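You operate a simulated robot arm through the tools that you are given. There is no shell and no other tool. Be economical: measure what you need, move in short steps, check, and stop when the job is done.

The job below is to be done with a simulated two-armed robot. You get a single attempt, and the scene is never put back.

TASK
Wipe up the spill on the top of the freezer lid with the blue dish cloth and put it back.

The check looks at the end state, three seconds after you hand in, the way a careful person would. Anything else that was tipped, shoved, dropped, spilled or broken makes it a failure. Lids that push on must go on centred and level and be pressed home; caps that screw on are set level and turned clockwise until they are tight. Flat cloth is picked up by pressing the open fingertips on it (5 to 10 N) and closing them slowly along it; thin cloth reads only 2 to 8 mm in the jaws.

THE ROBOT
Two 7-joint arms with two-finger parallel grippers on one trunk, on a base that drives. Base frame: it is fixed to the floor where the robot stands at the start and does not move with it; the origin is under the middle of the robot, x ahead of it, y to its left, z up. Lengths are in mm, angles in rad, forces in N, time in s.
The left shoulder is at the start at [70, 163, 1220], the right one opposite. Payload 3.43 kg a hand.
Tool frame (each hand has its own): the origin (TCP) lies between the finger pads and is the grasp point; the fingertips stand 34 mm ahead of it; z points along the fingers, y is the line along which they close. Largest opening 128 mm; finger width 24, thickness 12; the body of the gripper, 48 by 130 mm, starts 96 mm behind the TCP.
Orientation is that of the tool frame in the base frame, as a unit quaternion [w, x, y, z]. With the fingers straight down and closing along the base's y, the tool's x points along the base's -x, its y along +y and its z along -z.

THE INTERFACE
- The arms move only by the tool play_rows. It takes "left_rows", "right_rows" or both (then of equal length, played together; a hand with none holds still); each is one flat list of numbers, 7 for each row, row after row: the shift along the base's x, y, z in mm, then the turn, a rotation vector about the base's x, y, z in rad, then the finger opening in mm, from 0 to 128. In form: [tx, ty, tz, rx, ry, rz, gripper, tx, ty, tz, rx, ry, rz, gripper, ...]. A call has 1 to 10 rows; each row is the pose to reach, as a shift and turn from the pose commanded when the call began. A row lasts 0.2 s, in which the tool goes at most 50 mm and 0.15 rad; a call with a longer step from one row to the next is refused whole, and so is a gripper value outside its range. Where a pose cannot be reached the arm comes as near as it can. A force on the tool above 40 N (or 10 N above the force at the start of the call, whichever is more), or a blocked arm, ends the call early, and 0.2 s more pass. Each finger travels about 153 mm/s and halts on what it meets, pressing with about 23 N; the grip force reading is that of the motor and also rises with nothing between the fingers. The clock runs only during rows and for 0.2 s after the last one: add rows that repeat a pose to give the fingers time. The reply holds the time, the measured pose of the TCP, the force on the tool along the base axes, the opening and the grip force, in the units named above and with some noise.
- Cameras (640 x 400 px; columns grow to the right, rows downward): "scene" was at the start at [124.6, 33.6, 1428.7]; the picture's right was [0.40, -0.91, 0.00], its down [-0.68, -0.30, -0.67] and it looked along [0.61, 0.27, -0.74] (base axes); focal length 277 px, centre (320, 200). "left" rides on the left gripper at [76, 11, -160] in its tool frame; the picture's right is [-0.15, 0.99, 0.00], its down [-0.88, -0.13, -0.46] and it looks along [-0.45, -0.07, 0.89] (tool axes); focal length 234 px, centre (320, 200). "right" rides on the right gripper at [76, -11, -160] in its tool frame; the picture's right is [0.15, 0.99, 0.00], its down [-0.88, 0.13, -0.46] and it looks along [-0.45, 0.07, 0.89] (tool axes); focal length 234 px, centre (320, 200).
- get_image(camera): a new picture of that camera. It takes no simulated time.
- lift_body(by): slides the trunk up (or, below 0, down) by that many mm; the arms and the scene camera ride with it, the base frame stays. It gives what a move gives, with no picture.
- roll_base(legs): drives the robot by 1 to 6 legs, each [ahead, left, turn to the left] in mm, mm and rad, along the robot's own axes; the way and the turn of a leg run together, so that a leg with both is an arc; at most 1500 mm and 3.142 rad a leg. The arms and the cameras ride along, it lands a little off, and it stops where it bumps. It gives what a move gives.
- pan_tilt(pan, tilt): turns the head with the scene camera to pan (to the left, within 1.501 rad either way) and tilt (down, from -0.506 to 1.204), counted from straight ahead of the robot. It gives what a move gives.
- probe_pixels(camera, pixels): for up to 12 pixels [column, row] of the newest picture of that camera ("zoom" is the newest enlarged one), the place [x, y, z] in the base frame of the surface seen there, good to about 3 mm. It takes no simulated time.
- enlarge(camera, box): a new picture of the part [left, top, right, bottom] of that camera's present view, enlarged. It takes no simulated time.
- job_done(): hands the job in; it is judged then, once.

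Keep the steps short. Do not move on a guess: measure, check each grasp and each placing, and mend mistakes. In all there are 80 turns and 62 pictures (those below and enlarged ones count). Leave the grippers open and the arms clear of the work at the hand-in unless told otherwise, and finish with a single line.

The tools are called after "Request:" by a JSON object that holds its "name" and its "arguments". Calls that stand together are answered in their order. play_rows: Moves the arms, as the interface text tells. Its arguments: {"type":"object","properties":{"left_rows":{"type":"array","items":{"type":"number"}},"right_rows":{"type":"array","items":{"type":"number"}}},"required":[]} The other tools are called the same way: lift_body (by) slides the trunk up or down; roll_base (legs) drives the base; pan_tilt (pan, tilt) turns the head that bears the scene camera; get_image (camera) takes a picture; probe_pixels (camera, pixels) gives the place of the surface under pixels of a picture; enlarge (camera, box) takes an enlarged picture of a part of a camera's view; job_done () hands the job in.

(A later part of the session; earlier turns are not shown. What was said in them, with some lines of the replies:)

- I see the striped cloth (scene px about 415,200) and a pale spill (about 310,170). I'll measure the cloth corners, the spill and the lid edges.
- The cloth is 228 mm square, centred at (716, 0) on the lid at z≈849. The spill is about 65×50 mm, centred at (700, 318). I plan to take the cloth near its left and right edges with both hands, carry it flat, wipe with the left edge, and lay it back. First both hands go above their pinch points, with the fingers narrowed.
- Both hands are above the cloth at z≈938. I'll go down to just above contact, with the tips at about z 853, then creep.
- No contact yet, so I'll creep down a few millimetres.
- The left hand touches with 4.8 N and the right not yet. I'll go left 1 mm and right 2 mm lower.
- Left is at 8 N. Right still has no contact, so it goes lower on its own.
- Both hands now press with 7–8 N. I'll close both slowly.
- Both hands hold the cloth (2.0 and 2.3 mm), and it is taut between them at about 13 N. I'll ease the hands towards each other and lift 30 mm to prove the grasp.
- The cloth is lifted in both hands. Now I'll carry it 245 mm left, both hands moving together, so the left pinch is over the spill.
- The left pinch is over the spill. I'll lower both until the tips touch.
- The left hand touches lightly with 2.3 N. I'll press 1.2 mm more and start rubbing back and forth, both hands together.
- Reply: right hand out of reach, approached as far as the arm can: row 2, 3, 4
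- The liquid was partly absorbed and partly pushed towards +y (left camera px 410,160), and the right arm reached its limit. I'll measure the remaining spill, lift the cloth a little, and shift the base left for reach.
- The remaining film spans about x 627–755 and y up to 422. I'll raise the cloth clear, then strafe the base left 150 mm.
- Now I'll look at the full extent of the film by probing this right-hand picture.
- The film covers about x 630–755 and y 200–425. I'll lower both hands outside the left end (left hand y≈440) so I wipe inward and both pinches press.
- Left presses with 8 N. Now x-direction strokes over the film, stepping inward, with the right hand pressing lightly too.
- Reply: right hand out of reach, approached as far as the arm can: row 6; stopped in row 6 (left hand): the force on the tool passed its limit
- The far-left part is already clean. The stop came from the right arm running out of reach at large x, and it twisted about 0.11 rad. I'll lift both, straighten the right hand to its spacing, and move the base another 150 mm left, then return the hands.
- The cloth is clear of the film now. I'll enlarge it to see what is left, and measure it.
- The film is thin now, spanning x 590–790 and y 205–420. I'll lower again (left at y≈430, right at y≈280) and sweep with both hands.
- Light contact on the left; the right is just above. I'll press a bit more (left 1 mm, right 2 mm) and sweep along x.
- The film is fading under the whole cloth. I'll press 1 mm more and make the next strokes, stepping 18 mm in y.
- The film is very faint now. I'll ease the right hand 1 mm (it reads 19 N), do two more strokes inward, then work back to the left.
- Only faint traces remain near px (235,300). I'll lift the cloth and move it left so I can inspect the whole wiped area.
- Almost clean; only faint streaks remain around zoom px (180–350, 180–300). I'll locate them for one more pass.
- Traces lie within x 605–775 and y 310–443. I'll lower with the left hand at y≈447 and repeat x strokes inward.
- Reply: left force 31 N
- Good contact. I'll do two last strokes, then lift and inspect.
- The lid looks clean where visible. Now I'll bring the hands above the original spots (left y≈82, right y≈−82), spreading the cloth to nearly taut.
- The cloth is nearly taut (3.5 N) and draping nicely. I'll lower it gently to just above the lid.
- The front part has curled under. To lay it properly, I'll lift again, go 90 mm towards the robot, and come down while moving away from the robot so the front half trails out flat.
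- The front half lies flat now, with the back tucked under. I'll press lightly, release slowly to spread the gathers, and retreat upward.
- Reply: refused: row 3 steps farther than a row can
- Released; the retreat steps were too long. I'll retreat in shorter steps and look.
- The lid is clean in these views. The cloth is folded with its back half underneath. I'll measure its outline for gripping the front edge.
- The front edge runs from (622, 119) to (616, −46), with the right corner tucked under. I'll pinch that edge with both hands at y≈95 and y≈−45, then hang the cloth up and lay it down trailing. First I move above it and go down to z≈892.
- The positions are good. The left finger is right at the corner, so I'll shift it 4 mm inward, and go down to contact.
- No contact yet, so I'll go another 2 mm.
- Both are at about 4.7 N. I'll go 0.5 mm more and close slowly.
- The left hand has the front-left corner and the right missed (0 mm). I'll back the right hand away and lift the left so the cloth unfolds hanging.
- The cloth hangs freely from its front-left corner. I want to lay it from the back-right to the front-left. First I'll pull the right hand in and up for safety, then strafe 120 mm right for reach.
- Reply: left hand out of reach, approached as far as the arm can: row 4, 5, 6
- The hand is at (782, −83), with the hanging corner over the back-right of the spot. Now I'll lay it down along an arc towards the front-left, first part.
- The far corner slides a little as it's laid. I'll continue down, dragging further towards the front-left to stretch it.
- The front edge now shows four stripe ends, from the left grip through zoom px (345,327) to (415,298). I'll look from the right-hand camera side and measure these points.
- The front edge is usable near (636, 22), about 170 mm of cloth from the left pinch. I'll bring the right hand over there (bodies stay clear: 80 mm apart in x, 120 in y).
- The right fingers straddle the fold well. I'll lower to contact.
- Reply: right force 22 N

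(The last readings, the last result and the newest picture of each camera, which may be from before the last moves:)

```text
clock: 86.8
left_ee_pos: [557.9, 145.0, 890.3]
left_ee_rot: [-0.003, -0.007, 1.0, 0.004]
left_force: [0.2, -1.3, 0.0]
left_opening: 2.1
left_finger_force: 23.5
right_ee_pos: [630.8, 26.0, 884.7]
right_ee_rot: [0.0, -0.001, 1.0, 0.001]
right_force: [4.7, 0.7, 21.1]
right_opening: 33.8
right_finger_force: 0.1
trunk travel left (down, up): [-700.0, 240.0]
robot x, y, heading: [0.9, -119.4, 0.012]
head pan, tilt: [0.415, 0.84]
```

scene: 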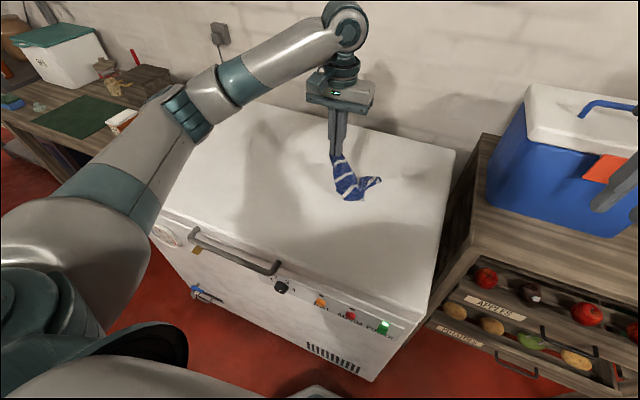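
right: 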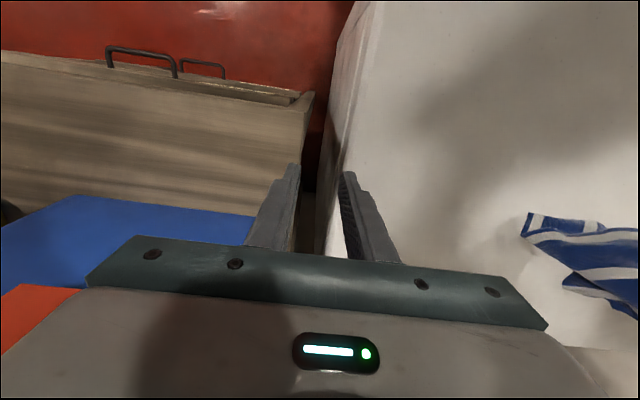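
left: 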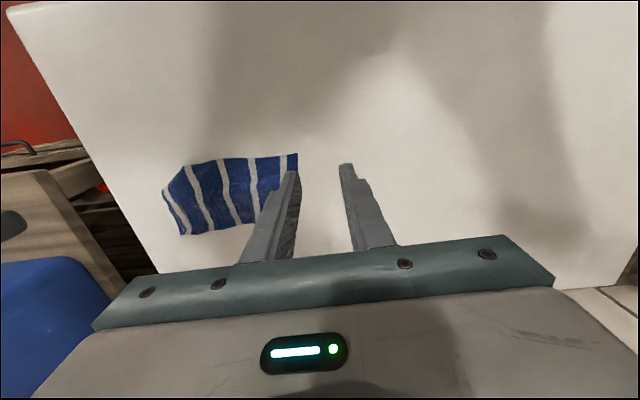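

It presses with 21 N, too much. I'll ease 1.5 mm and close slowly.

Request:
{"name": "play_rows", "arguments": {"right_rows": [0, 0, 2, 0, 0, 0, 34, 0, 0, 2, 0, 0, 0, 30, 0, 0, 2, 0, 0, 0, 26, 0, 0, 2, 0, 0, 0, 22, 0, 0, 2, 0, 0, 0, 18, 0, 0, 2, 0, 0, 0, 14, 0, 0, 2, 0, 0, 0, 10, 0, 0, 2, 0, 0, 0, 6, 0, 0, 2, 0, 0, 0, 2, 0, 0, 2, 0, 0, 0, 0]}}

Request:
{"name": "play_rows", "arguments": {"left_rows": [0, 0, 30, 0, 0, 0, 0, 0, 0, 60, 0, 0, 0, 0, 0, 0, 90, 0, 0, 0, 0, 0, 0, 120, 0, 0, 0, 0, 0, 0, 150, 0, 0, 0, 0, 0, 0, 180, 0, 0, 0, 0, 0, 0, 210, 0, 0, 0, 0, 0, 0, 230, 0, 0, 0, 0, 0, 0, 230, 0, 0, 0, 0], "right_rows": [0, 0, 30, 0, 0, 0, 0, 0, 0, 60, 0, 0, 0, 0, 0, -10, 90, 0, 0, 0, 0, 0, -20, 120, 0, 0, 0, 0, -10, -25, 150, 0, 0, 0, 0, -20, -30, 180, 0, 0, 0, 0, -30, -30, 210, 0, 0, 0, 0, -50, -30, 230, 0, 0, 0, 0, -50, -30, 230, 0, 0, 0, 0]}}

Request:
{"name": "get_image", "arguments": {"camera": "scene"}}

```text
clock: 89.0
left_ee_pos: [558.6, 146.4, 889.9]
left_ee_rot: [-0.003, -0.007, 1.0, 0.004]
left_force: [0.4, -0.3, 0.7]
left_opening: 2.4
left_finger_force: 23.3
right_ee_pos: [629.7, 27.2, 885.0]
right_ee_rot: [0.0, -0.002, 1.0, 0.0]
right_force: [-1.2, 4.0, 16.8]
right_opening: 3.4
right_finger_force: 23.2
trunk travel left (down, up): [-700.0, 240.0]
robot x, y, heading: [6.0, -124.7, 0.003]
head pan, tilt: [0.415, 0.84]
```

```text
clock: 91.0
left_ee_pos: [559.6, 145.9, 1117.4]
left_ee_rot: [-0.004, -0.007, 1.0, 0.003]
left_force: [-0.5, 0.8, -0.5]
left_opening: 2.0
left_finger_force: 22.5
right_ee_pos: [583.0, -1.6, 1114.3]
right_ee_rot: [-0.001, -0.002, 1.0, 0.0]
right_force: [0.3, 0.4, -0.1]
right_opening: 3.2
right_finger_force: 23.0
trunk travel left (down, up): [-700.0, 240.0]
robot x, y, heading: [1.4, -122.9, 0.002]
head pan, tilt: [0.415, 0.84]
```

```text
16 pictures are left
```

scene: 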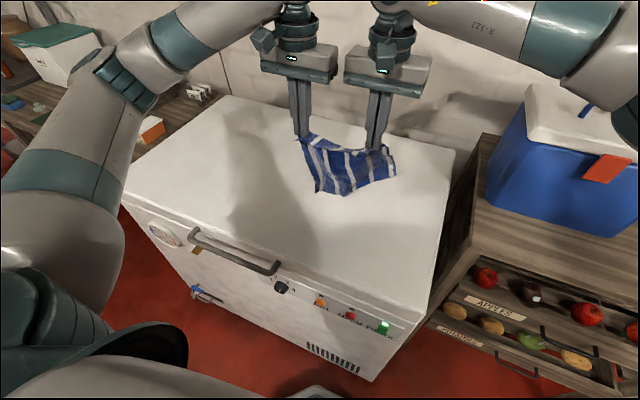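

Both hands hold, and the cloth hangs as a sheet. A closer look:

Request:
{"name": "enlarge", "arguments": {"camera": "scene", "box": [284, 120, 412, 200]}}

Request:
{"name": "play_rows", "arguments": {"left_rows": [0, 0, 0, 0, 0, 0, 0, 0, 0, 0, 0, 0, 0, 0], "right_rows": [-12, -5, 2, 0, 0, 0, 0, -24, -10, 3, 0, 0, 0, 0]}}

```text
5.00 times, centred on (348, 160) of scene
```

zoom: 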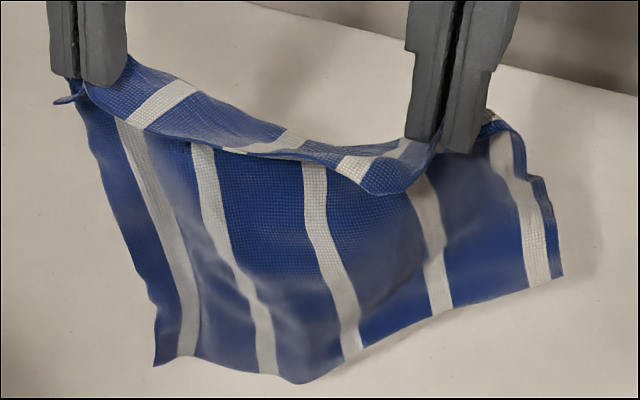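

```text
clock: 91.6
left_ee_pos: [560.0, 144.4, 1117.5]
left_ee_rot: [-0.003, -0.006, 1.0, 0.004]
left_force: [-0.4, -1.6, 0.0]
left_opening: 2.3
left_finger_force: 23.0
right_ee_pos: [560.0, -12.9, 1117.9]
right_ee_rot: [-0.003, -0.002, 1.0, 0.0]
right_force: [0.9, 2.0, 0.3]
right_opening: 3.1
right_finger_force: 22.5
trunk travel left (down, up): [-700.0, 240.0]
robot x, y, heading: [-0.2, -126.4, 0.003]
head pan, tilt: [0.415, 0.84]
```

The sheet hangs well with the stripes about vertical, taut at 157 mm. I'll strafe back left 105 mm while countering with the arms, so the cloth ends over its spot.

Request:
{"name": "play_rows", "arguments": {"left_rows": [20, -25, 6, 0, 0, 0, 0, 45, -50, 12, 0, 0, 0, 0, 70, -75, 12, 0, 0, 0, 0, 95, -100, 12, 0, 0, 0, 0, 110, -125, 12, 0, 0, 0, 0, 110, -150, 12, 0, 0, 0, 0], "right_rows": [20, -25, 6, 0, 0, 0, 0, 45, -50, 12, 0, 0, 0, 0, 70, -75, 12, 0, 0, 0, 0, 95, -100, 12, 0, 0, 0, 0, 110, -125, 12, 0, 0, 0, 0, 110, -150, 12, 0, 0, 0, 0]}}

Request:
{"name": "roll_base", "arguments": {"legs": [[0, 107, 0]]}}

Request:
{"name": "play_rows", "arguments": {"left_rows": [30, 0, 0, 0, 0, 0, 0, 60, 0, 0, 0, 0, 0, 0, 90, 0, 0, 0, 0, 0, 0, 115, 0, 0, 0, 0, 0, 0, 115, 0, 0, 0, 0, 0, 0, 115, 0, 0, 0, 0, 0, 0], "right_rows": [30, 0, 0, 0, 0, 0, 0, 60, 0, 0, 0, 0, 0, 0, 90, 0, 0, 0, 0, 0, 0, 115, 0, 0, 0, 0, 0, 0, 115, 0, 0, 0, 0, 0, 0, 115, 0, 0, 0, 0, 0, 0]}}

Request:
{"name": "get_image", "arguments": {"camera": "scene"}}

```text
clock: 93.0
left_ee_pos: [668.9, -6.8, 1129.0]
left_ee_rot: [-0.004, -0.006, 1.0, 0.004]
left_force: [-1.4, -4.2, 0.9]
left_opening: 2.1
left_finger_force: 22.7
right_ee_pos: [668.0, -167.0, 1128.3]
right_ee_rot: [-0.001, -0.001, 1.0, 0.001]
right_force: [1.4, 1.6, -0.6]
right_opening: 3.3
right_finger_force: 23.1
trunk travel left (down, up): [-700.0, 240.0]
robot x, y, heading: [1.1, -125.3, 0.007]
head pan, tilt: [0.415, 0.84]
```

```text
clock: 94.2
left_ee_pos: [668.7, 98.4, 1129.0]
left_ee_rot: [-0.004, -0.007, 1.0, 0.003]
left_force: [-0.9, -3.0, -0.4]
left_opening: 2.2
left_finger_force: 23.1
right_ee_pos: [668.1, -60.7, 1128.8]
right_ee_rot: [-0.002, 0.0, 1.0, 0.001]
right_force: [0.6, 2.1, 1.1]
right_opening: 3.2
right_finger_force: 23.1
trunk travel left (down, up): [-700.0, 240.0]
robot x, y, heading: [0.9, -19.3, 0.006]
head pan, tilt: [0.415, 0.84]
```

```text
clock: 95.6
left_ee_pos: [784.5, 98.8, 1128.6]
left_ee_rot: [-0.003, -0.006, 1.0, 0.004]
left_force: [-0.3, -3.0, 0.1]
left_opening: 2.2
left_finger_force: 23.2
right_ee_pos: [781.9, -58.1, 1127.4]
right_ee_rot: [-0.001, 0.0, 1.0, 0.0]
right_force: [0.2, 2.5, 0.8]
right_opening: 3.1
right_finger_force: 22.6
trunk travel left (down, up): [-700.0, 240.0]
robot x, y, heading: [1.3, -20.5, 0.0]
head pan, tilt: [0.415, 0.84]
```

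```text
14 pictures are left
```

scene: 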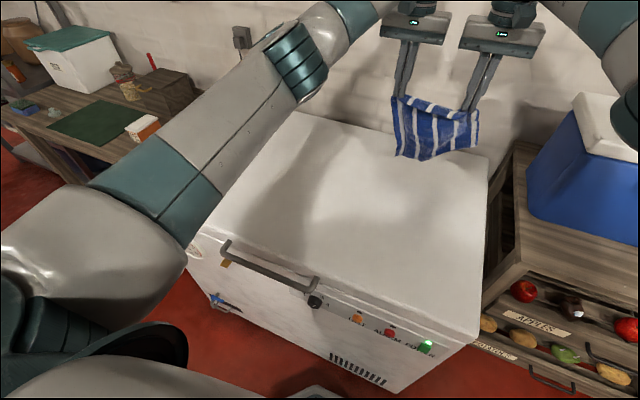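

The lid looks clean everywhere. The sheet hangs near the back of its spot. I'll go down until the bottom edge touches, then lay it down with an arc towards the robot.

Request:
{"name": "play_rows", "arguments": {"left_rows": [8, 0, -15, 0, 0, 0, 0, 14, 0, -35, 0, 0, 0, 0, 14, 0, -48, 0, 0, 0, 0, 0, 0, -54, 0, 0, 0, 0, -14, 0, -60, 0, 0, 0, 0, -30, 0, -68, 0, 0, 0, 0, -46, 0, -78, 0, 0, 0, 0, -62, 0, -90, 0, 0, 0, 0, -78, 0, -105, 0, 0, 0, 0, -92, 0, -122, 0, 0, 0, 0], "right_rows": [8, 0, -15, 0, 0, 0, 0, 14, 0, -35, 0, 0, 0, 0, 14, 0, -48, 0, 0, 0, 0, 0, 0, -54, 0, 0, 0, 0, -14, 0, -60, 0, 0, 0, 0, -30, 0, -68, 0, 0, 0, 0, -46, 0, -78, 0, 0, 0, 0, -62, 0, -90, 0, 0, 0, 0, -78, 0, -105, 0, 0, 0, 0, -92, 0, -122, 0, 0, 0, 0]}}

Request:
{"name": "enlarge", "arguments": {"camera": "scene", "box": [320, 80, 512, 200]}}

```text
clock: 97.8
left_ee_pos: [691.8, 98.7, 1006.1]
left_ee_rot: [-0.004, -0.006, 1.0, 0.004]
left_force: [-1.3, -2.1, 0.4]
left_opening: 2.3
left_finger_force: 23.0
right_ee_pos: [691.0, -59.1, 1004.7]
right_ee_rot: [-0.001, 0.0, 1.0, 0.002]
right_force: [1.1, 2.7, -0.5]
right_opening: 3.0
right_finger_force: 22.8
trunk travel left (down, up): [-700.0, 240.0]
robot x, y, heading: [-0.7, -19.2, 0.008]
head pan, tilt: [0.415, 0.84]
```

```text
3.33 times, centred on (416, 140) of scene
```

zoom: 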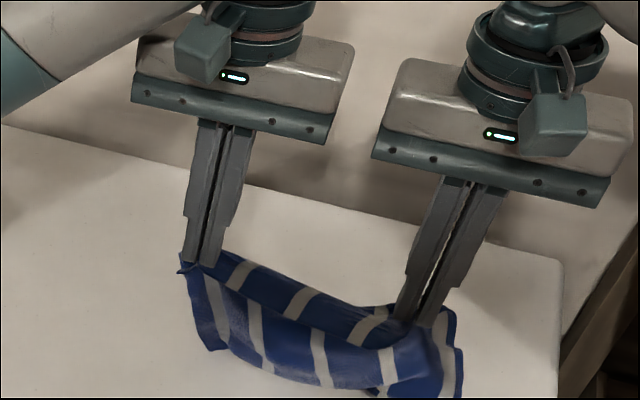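

The cloth is landing, with the sheet bulging slightly towards me. I'll pull towards the robot faster than I lower.

Request:
{"name": "play_rows", "arguments": {"left_rows": [-25, 0, -8, 0, 0, 0, 0, -48, 0, -20, 0, 0, 0, 0, -68, 0, -35, 0, 0, 0, 0, -84, 0, -52, 0, 0, 0, 0, -96, 0, -70, 0, 0, 0, 0, -104, 0, -88, 0, 0, 0, 0, -110, 0, -103, 0, 0, 0, 0, -116, 0, -113, 0, 0, 0, 0, -120, 0, -116, 0, 0, 0, 0, -120, 0, -116, 0, 0, 0, 0], "right_rows": [-25, 0, -8, 0, 0, 0, 0, -48, 0, -20, 0, 0, 0, 0, -68, 0, -35, 0, 0, 0, 0, -84, 0, -52, 0, 0, 0, 0, -96, 0, -70, 0, 0, 0, 0, -104, 0, -88, 0, 0, 0, 0, -110, 0, -103, 0, 0, 0, 0, -116, 0, -113, 0, 0, 0, 0, -120, 0, -116, 0, 0, 0, 0, -120, 0, -116, 0, 0, 0, 0]}}

Request:
{"name": "enlarge", "arguments": {"camera": "scene", "box": [300, 110, 492, 230]}}

```text
clock: 100.0
left_ee_pos: [572.0, 98.9, 889.9]
left_ee_rot: [-0.004, -0.006, 1.0, 0.004]
left_force: [-0.2, -3.7, -0.9]
left_opening: 2.4
left_finger_force: 23.0
right_ee_pos: [570.8, -60.3, 891.5]
right_ee_rot: [-0.001, 0.0, 1.0, -0.001]
right_force: [0.5, 3.6, 0.0]
right_opening: 3.2
right_finger_force: 23.0
trunk travel left (down, up): [-700.0, 240.0]
robot x, y, heading: [1.6, -21.3, 0.009]
head pan, tilt: [0.415, 0.84]
```

```text
3.33 times, centred on (396, 170) of scene
```

zoom: 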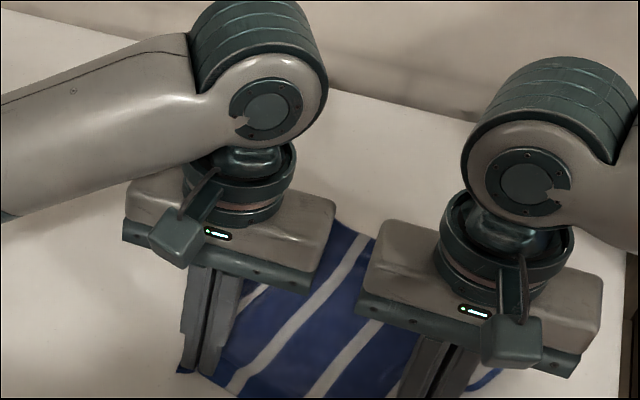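

The cloth trails flat behind the hands. I'll measure its back edge.

Request:
{"name": "probe_pixels", "arguments": {"camera": "zoom", "pixels": [[340, 224], [370, 238], [350, 260], [300, 340], [185, 372], [490, 380], [330, 300]]}}

Request:
{"name": "get_image", "arguments": {"camera": "left"}}

```text
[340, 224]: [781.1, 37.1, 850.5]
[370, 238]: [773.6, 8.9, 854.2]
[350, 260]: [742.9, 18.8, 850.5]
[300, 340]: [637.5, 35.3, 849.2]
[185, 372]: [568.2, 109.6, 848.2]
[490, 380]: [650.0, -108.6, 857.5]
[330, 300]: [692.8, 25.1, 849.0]
```

```text
11 pictures are left
```

left: 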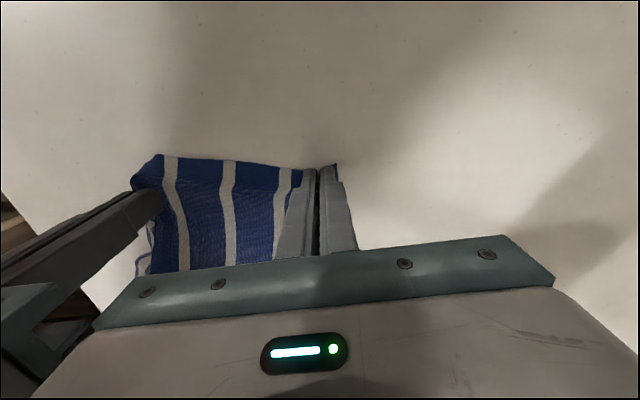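

The cloth is flat, but about 45 mm too near the robot (back edge x≈778, should be about 830). I'll release, then slide it back with pressed fingertips near the back edge so it trails flat.

Request:
{"name": "play_rows", "arguments": {"left_rows": [0, 0, -3, 0, 0, 0, 0, 0, 0, -5, 0, 0, 0, 6, 0, 0, -5, 0, 0, 0, 14, 0, 0, -5, 0, 0, 0, 22, 0, 0, -4, 0, 0, 0, 30, 0, 0, 0, 0, 0, 0, 34, 0, 0, 15, 0, 0, 0, 34, 0, 0, 40, 0, 0, 0, 34, 0, 0, 70, 0, 0, 0, 34, 0, 0, 70, 0, 0, 0, 34], "right_rows": [0, 0, -4, 0, 0, 0, 0, 0, 0, -6, 0, 0, 0, 6, 0, 0, -6, 0, 0, 0, 14, 0, 0, -6, 0, 0, 0, 22, 0, 0, -5, 0, 0, 0, 30, 0, 0, 0, 0, 0, 0, 34, 0, 0, 15, 0, 0, 0, 34, 0, 0, 40, 0, 0, 0, 34, 0, 0, 70, 0, 0, 0, 34, 0, 0, 70, 0, 0, 0, 34]}}

Request:
{"name": "play_rows", "arguments": {"left_rows": [0, 30, 30, 0, 0, 0, 34, 0, 65, 50, 0, 0, 0, 34, 0, 100, 70, 0, 0, 0, 34, 0, 140, 80, 0, 0, 0, 34], "right_rows": [0, -30, 30, 0, 0, 0, 34, 0, -65, 50, 0, 0, 0, 34, 0, -100, 70, 0, 0, 0, 34, 0, -140, 80, 0, 0, 0, 34]}}

Request:
{"name": "enlarge", "arguments": {"camera": "scene", "box": [300, 130, 492, 250]}}

```text
clock: 102.2
left_ee_pos: [570.7, 98.5, 960.4]
left_ee_rot: [-0.003, -0.006, 1.0, 0.004]
left_force: [0.3, -0.7, 0.8]
left_opening: 34.1
left_finger_force: 0.1
right_ee_pos: [571.2, -59.3, 962.7]
right_ee_rot: [-0.002, 0.0, 1.0, 0.001]
right_force: [-0.4, 0.3, 0.3]
right_opening: 34.0
right_finger_force: 0.0
trunk travel left (down, up): [-700.0, 240.0]
robot x, y, heading: [-2.9, -15.0, 0.008]
head pan, tilt: [0.415, 0.84]
```

```text
clock: 103.2
left_ee_pos: [569.7, 238.8, 1042.1]
left_ee_rot: [-0.003, -0.006, 1.0, 0.004]
left_force: [0.3, 0.2, 1.0]
left_opening: 33.9
left_finger_force: 0.1
right_ee_pos: [569.6, -200.3, 1041.8]
right_ee_rot: [-0.001, 0.0, 1.0, 0.002]
right_force: [-0.7, -0.2, -1.0]
right_opening: 34.2
right_finger_force: 0.0
trunk travel left (down, up): [-700.0, 240.0]
robot x, y, heading: [1.8, -20.7, 0.004]
head pan, tilt: [0.415, 0.84]
```

```text
3.33 times, centred on (396, 190) of scene
```

zoom: 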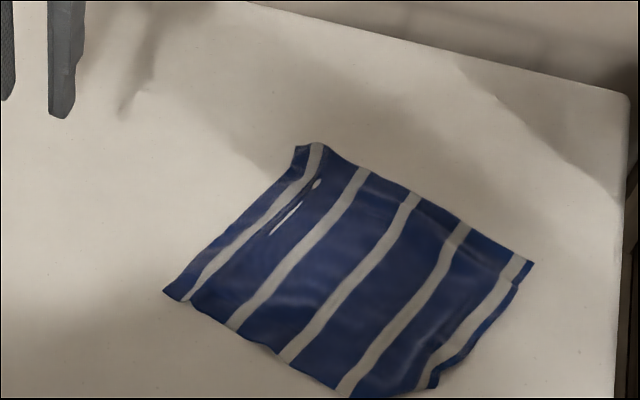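

The cloth is now nearly flat. I'll measure its corners.

Request:
{"name": "probe_pixels", "arguments": {"camera": "zoom", "pixels": [[300, 148], [532, 264], [435, 388], [345, 395], [165, 292], [415, 190], [280, 360], [345, 275], [285, 215]]}}

```text
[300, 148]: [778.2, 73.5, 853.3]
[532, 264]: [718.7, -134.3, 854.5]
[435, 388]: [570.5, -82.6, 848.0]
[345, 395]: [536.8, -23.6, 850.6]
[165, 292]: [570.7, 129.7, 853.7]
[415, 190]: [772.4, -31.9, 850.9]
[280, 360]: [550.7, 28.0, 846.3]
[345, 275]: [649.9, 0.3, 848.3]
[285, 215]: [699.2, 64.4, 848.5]
```

The cloth's centre is (655, 0) and it is turned about 0.27 rad. I'll place the fingertips near its back edge (left at (745, 55), right at (705, −100)) and slide it into place: left by (+42, +23), right by (+86, +17).

Request:
{"name": "play_rows", "arguments": {"left_rows": [29, -31, 0, 0, 0, 0, 34, 58, -61, 0, 0, 0, 0, 34, 87, -92, 0, 0, 0, 0, 34, 116, -123, 0, 0, 0, 0, 34, 146, -153, 0, 0, 0, 0, 34, 175, -184, 0, 0, 0, 0, 34, 175, -184, -45, 0, 0, 0, 34, 175, -184, -90, 0, 0, 0, 34, 175, -184, -130, 0, 0, 0, 34, 175, -184, -150, 0, 0, 0, 34], "right_rows": [22, 17, 0, 0, 0, 0, 34, 44, 34, 0, 0, 0, 0, 34, 66, 51, 0, 0, 0, 0, 34, 88, 68, 0, 0, 0, 0, 34, 110, 84, 0, 0, 0, 0, 34, 135, 100, 0, 0, 0, 0, 34, 135, 100, -45, 0, 0, 0, 34, 135, 100, -90, 0, 0, 0, 34, 135, 100, -130, 0, 0, 0, 34, 135, 100, -150, 0, 0, 0, 34]}}

Request:
{"name": "play_rows", "arguments": {"left_rows": [0, 0, -3, 0, 0, 0, 34, 0, 0, -6, 0, 0, 0, 34, 0, 0, -7, 0, 0, 0, 34, 0, 0, -7, 0, 0, 0, 34], "right_rows": [0, 0, -3, 0, 0, 0, 34, 0, 0, -6, 0, 0, 0, 34, 0, 0, -7, 0, 0, 0, 34, 0, 0, -7, 0, 0, 0, 34]}}

```text
clock: 105.4
left_ee_pos: [747.2, 56.4, 887.6]
left_ee_rot: [-0.004, -0.007, 1.0, 0.003]
left_force: [0.2, -0.1, 0.7]
left_opening: 34.2
left_finger_force: 0.1
right_ee_pos: [706.1, -100.8, 891.1]
right_ee_rot: [-0.002, 0.0, 1.0, 0.001]
right_force: [-0.5, 0.1, -0.4]
right_opening: 33.8
right_finger_force: 0.0
trunk travel left (down, up): [-700.0, 240.0]
robot x, y, heading: [1.7, -21.3, 0.008]
head pan, tilt: [0.415, 0.84]
```

```text
clock: 106.4
left_ee_pos: [747.9, 56.1, 883.2]
left_ee_rot: [-0.004, -0.006, 1.0, 0.004]
left_force: [0.0, -0.2, 2.6]
left_opening: 34.1
left_finger_force: 0.1
right_ee_pos: [705.9, -100.4, 884.3]
right_ee_rot: [-0.001, -0.001, 1.0, 0.0]
right_force: [0.5, 1.0, 1.1]
right_opening: 33.9
right_finger_force: 0.0
trunk travel left (down, up): [-700.0, 240.0]
robot x, y, heading: [-0.8, -17.1, 0.007]
head pan, tilt: [0.415, 0.84]
```

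Light contact on both. I'll press 1.3–1.7 mm more and slide slowly.

Request:
{"name": "play_rows", "arguments": {"left_rows": [0, 0, -1.3, 0, 0, 0, 34, 5, 3, -1.5, 0, 0, 0, 34, 10, 6, -1.5, 0, 0, 0, 34, 16, 9, -1.5, 0, 0, 0, 34, 21, 12, -1.5, 0, 0, 0, 34, 26, 14, -1.5, 0, 0, 0, 34, 32, 17, -1.5, 0, 0, 0, 34, 37, 20, -1.5, 0, 0, 0, 34, 42, 23, -1.5, 0, 0, 0, 34], "right_rows": [0, 0, -1.7, 0, 0, 0, 34, 11, 2, -1.8, 0, 0, 0, 34, 22, 4, -1.8, 0, 0, 0, 34, 33, 6, -1.8, 0, 0, 0, 34, 43, 8, -1.8, 0, 0, 0, 34, 54, 11, -1.8, 0, 0, 0, 34, 65, 13, -1.8, 0, 0, 0, 34, 76, 15, -1.8, 0, 0, 0, 34, 86, 17, -1.8, 0, 0, 0, 34]}}

Request:
{"name": "enlarge", "arguments": {"camera": "scene", "box": [300, 130, 492, 250]}}

```text
clock: 108.4
left_ee_pos: [786.9, 76.8, 882.3]
left_ee_rot: [-0.003, -0.007, 1.0, 0.003]
left_force: [-1.4, -0.8, 5.8]
left_opening: 34.6
left_finger_force: 0.1
right_ee_pos: [790.7, -81.1, 883.5]
right_ee_rot: [-0.001, 0.0, 1.0, -0.001]
right_force: [-1.6, 0.9, 5.9]
right_opening: 34.1
right_finger_force: 0.2
trunk travel left (down, up): [-700.0, 240.0]
robot x, y, heading: [1.9, -18.7, 0.007]
head pan, tilt: [0.415, 0.84]
```

```text
3.33 times, centred on (396, 190) of scene
```

zoom: 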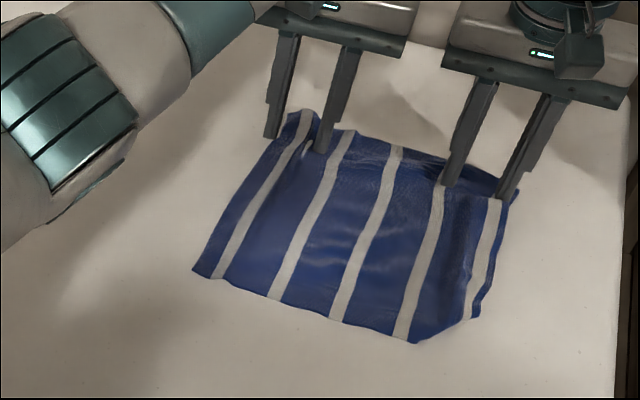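

That worked well: the cloth slid and straightened. I'll lift straight off and withdraw both hands.

Request:
{"name": "play_rows", "arguments": {"left_rows": [0, 0, 12, 0, 0, 0, 34, 0, 0, 40, 0, 0, 0, 34, 0, 0, 80, 0, 0, 0, 34, 0, 0, 120, 0, 0, 0, 50, -20, 30, 145, 0, 0, 0, 70, -50, 60, 165, 0, 0, 0, 90, -80, 95, 180, 0, 0, 0, 110, -115, 125, 190, 0, 0, 0, 128, -150, 155, 200, 0, 0, 0, 128, -185, 185, 200, 0, 0, 0, 128], "right_rows": [0, 0, 12, 0, 0, 0, 34, 0, 0, 40, 0, 0, 0, 34, 0, 0, 80, 0, 0, 0, 34, 0, 0, 120, 0, 0, 0, 50, -30, -15, 150, 0, 0, 0, 70, -65, -30, 170, 0, 0, 0, 90, -105, -45, 180, 0, 0, 0, 110, -145, -60, 190, 0, 0, 0, 128, -190, -75, 200, 0, 0, 0, 128, -235, -90, 200, 0, 0, 0, 128]}}

Request:
{"name": "enlarge", "arguments": {"camera": "scene", "box": [300, 130, 492, 250]}}

Request:
{"name": "get_image", "arguments": {"camera": "scene"}}

```text
clock: 110.6
left_ee_pos: [604.1, 263.7, 1082.6]
left_ee_rot: [-0.003, -0.006, 1.0, 0.003]
left_force: [-0.9, 0.1, 1.3]
left_opening: 127.9
left_finger_force: 0.0
right_ee_pos: [554.4, -175.5, 1083.4]
right_ee_rot: [0.0, 0.0, 1.0, 0.0]
right_force: [0.7, -0.7, 0.2]
right_opening: 127.9
right_finger_force: 0.1
trunk travel left (down, up): [-700.0, 240.0]
robot x, y, heading: [-0.7, -16.5, 0.008]
head pan, tilt: [0.415, 0.84]
```

```text
3.33 times, centred on (396, 190) of scene
```

zoom: 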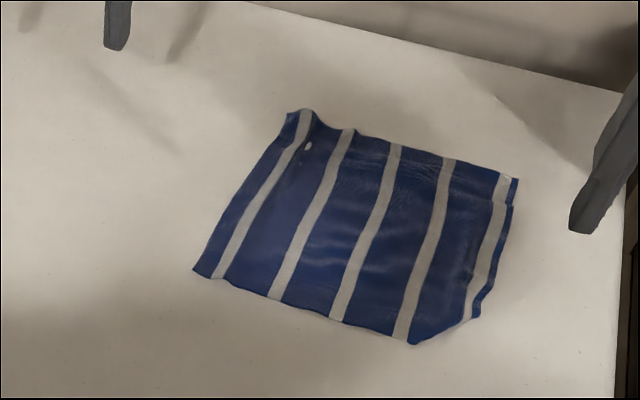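

```text
7 pictures are left
```

scene: 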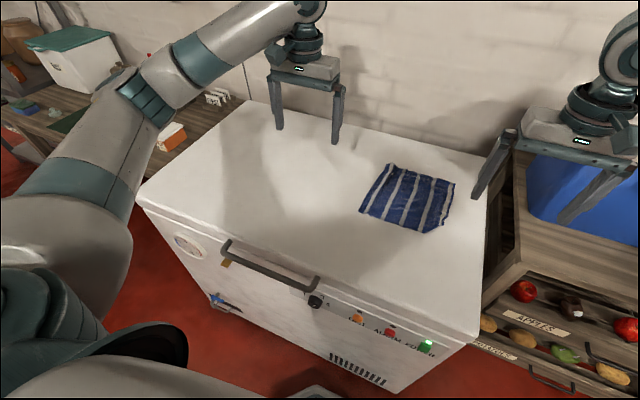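

The cloth lies almost flat in its old place. I'll check its corners and look closely at the wiped area of the lid.

Request:
{"name": "probe_pixels", "arguments": {"camera": "zoom", "pixels": [[290, 113], [516, 180], [478, 315], [413, 342], [196, 270], [360, 230]]}}

Request:
{"name": "enlarge", "arguments": {"camera": "scene", "box": [220, 110, 380, 210]}}

Request:
{"name": "get_image", "arguments": {"camera": "left"}}

```text
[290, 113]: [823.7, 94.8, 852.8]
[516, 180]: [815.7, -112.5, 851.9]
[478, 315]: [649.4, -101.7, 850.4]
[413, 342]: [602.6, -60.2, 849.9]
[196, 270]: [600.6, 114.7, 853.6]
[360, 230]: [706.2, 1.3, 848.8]
```

```text
4.00 times, centred on (300, 160) of scene
```

zoom: 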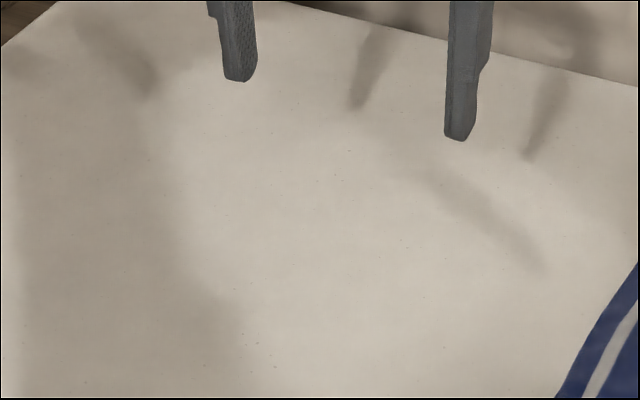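

```text
5 pictures are left
```

left: 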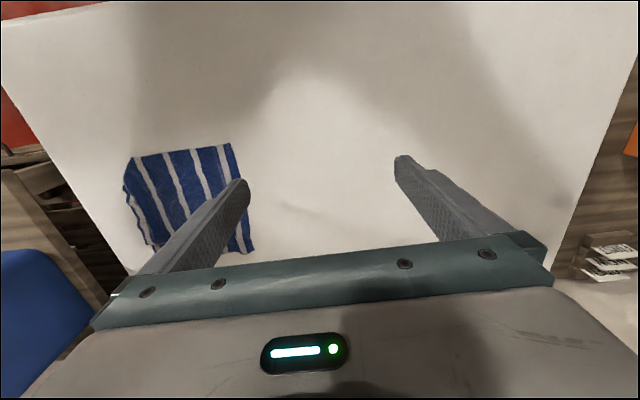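

The cloth corners match the original within about 20 mm, apart from one small tucked corner. Left camera shows a faint smudge around px (330,205), so I'll enlarge it to see whether it is shadow or film.

Request:
{"name": "enlarge", "arguments": {"camera": "left", "box": [240, 150, 400, 250]}}

```text
4.00 times, centred on (320, 200) of left
```

zoom: 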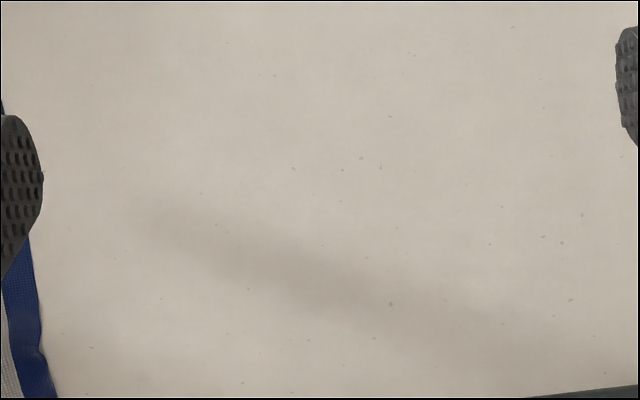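

It is only a soft finger shadow. The lid is clean, the cloth is back in place, and the grippers are open and clear, so I'll hand in.

Request:
{"name": "job_done", "arguments": {}}

```text
The job is handed in.
```

The spill is wiped off the freezer lid and the blue cloth is back in its original place, nearly flat with one front corner slightly tucked under.
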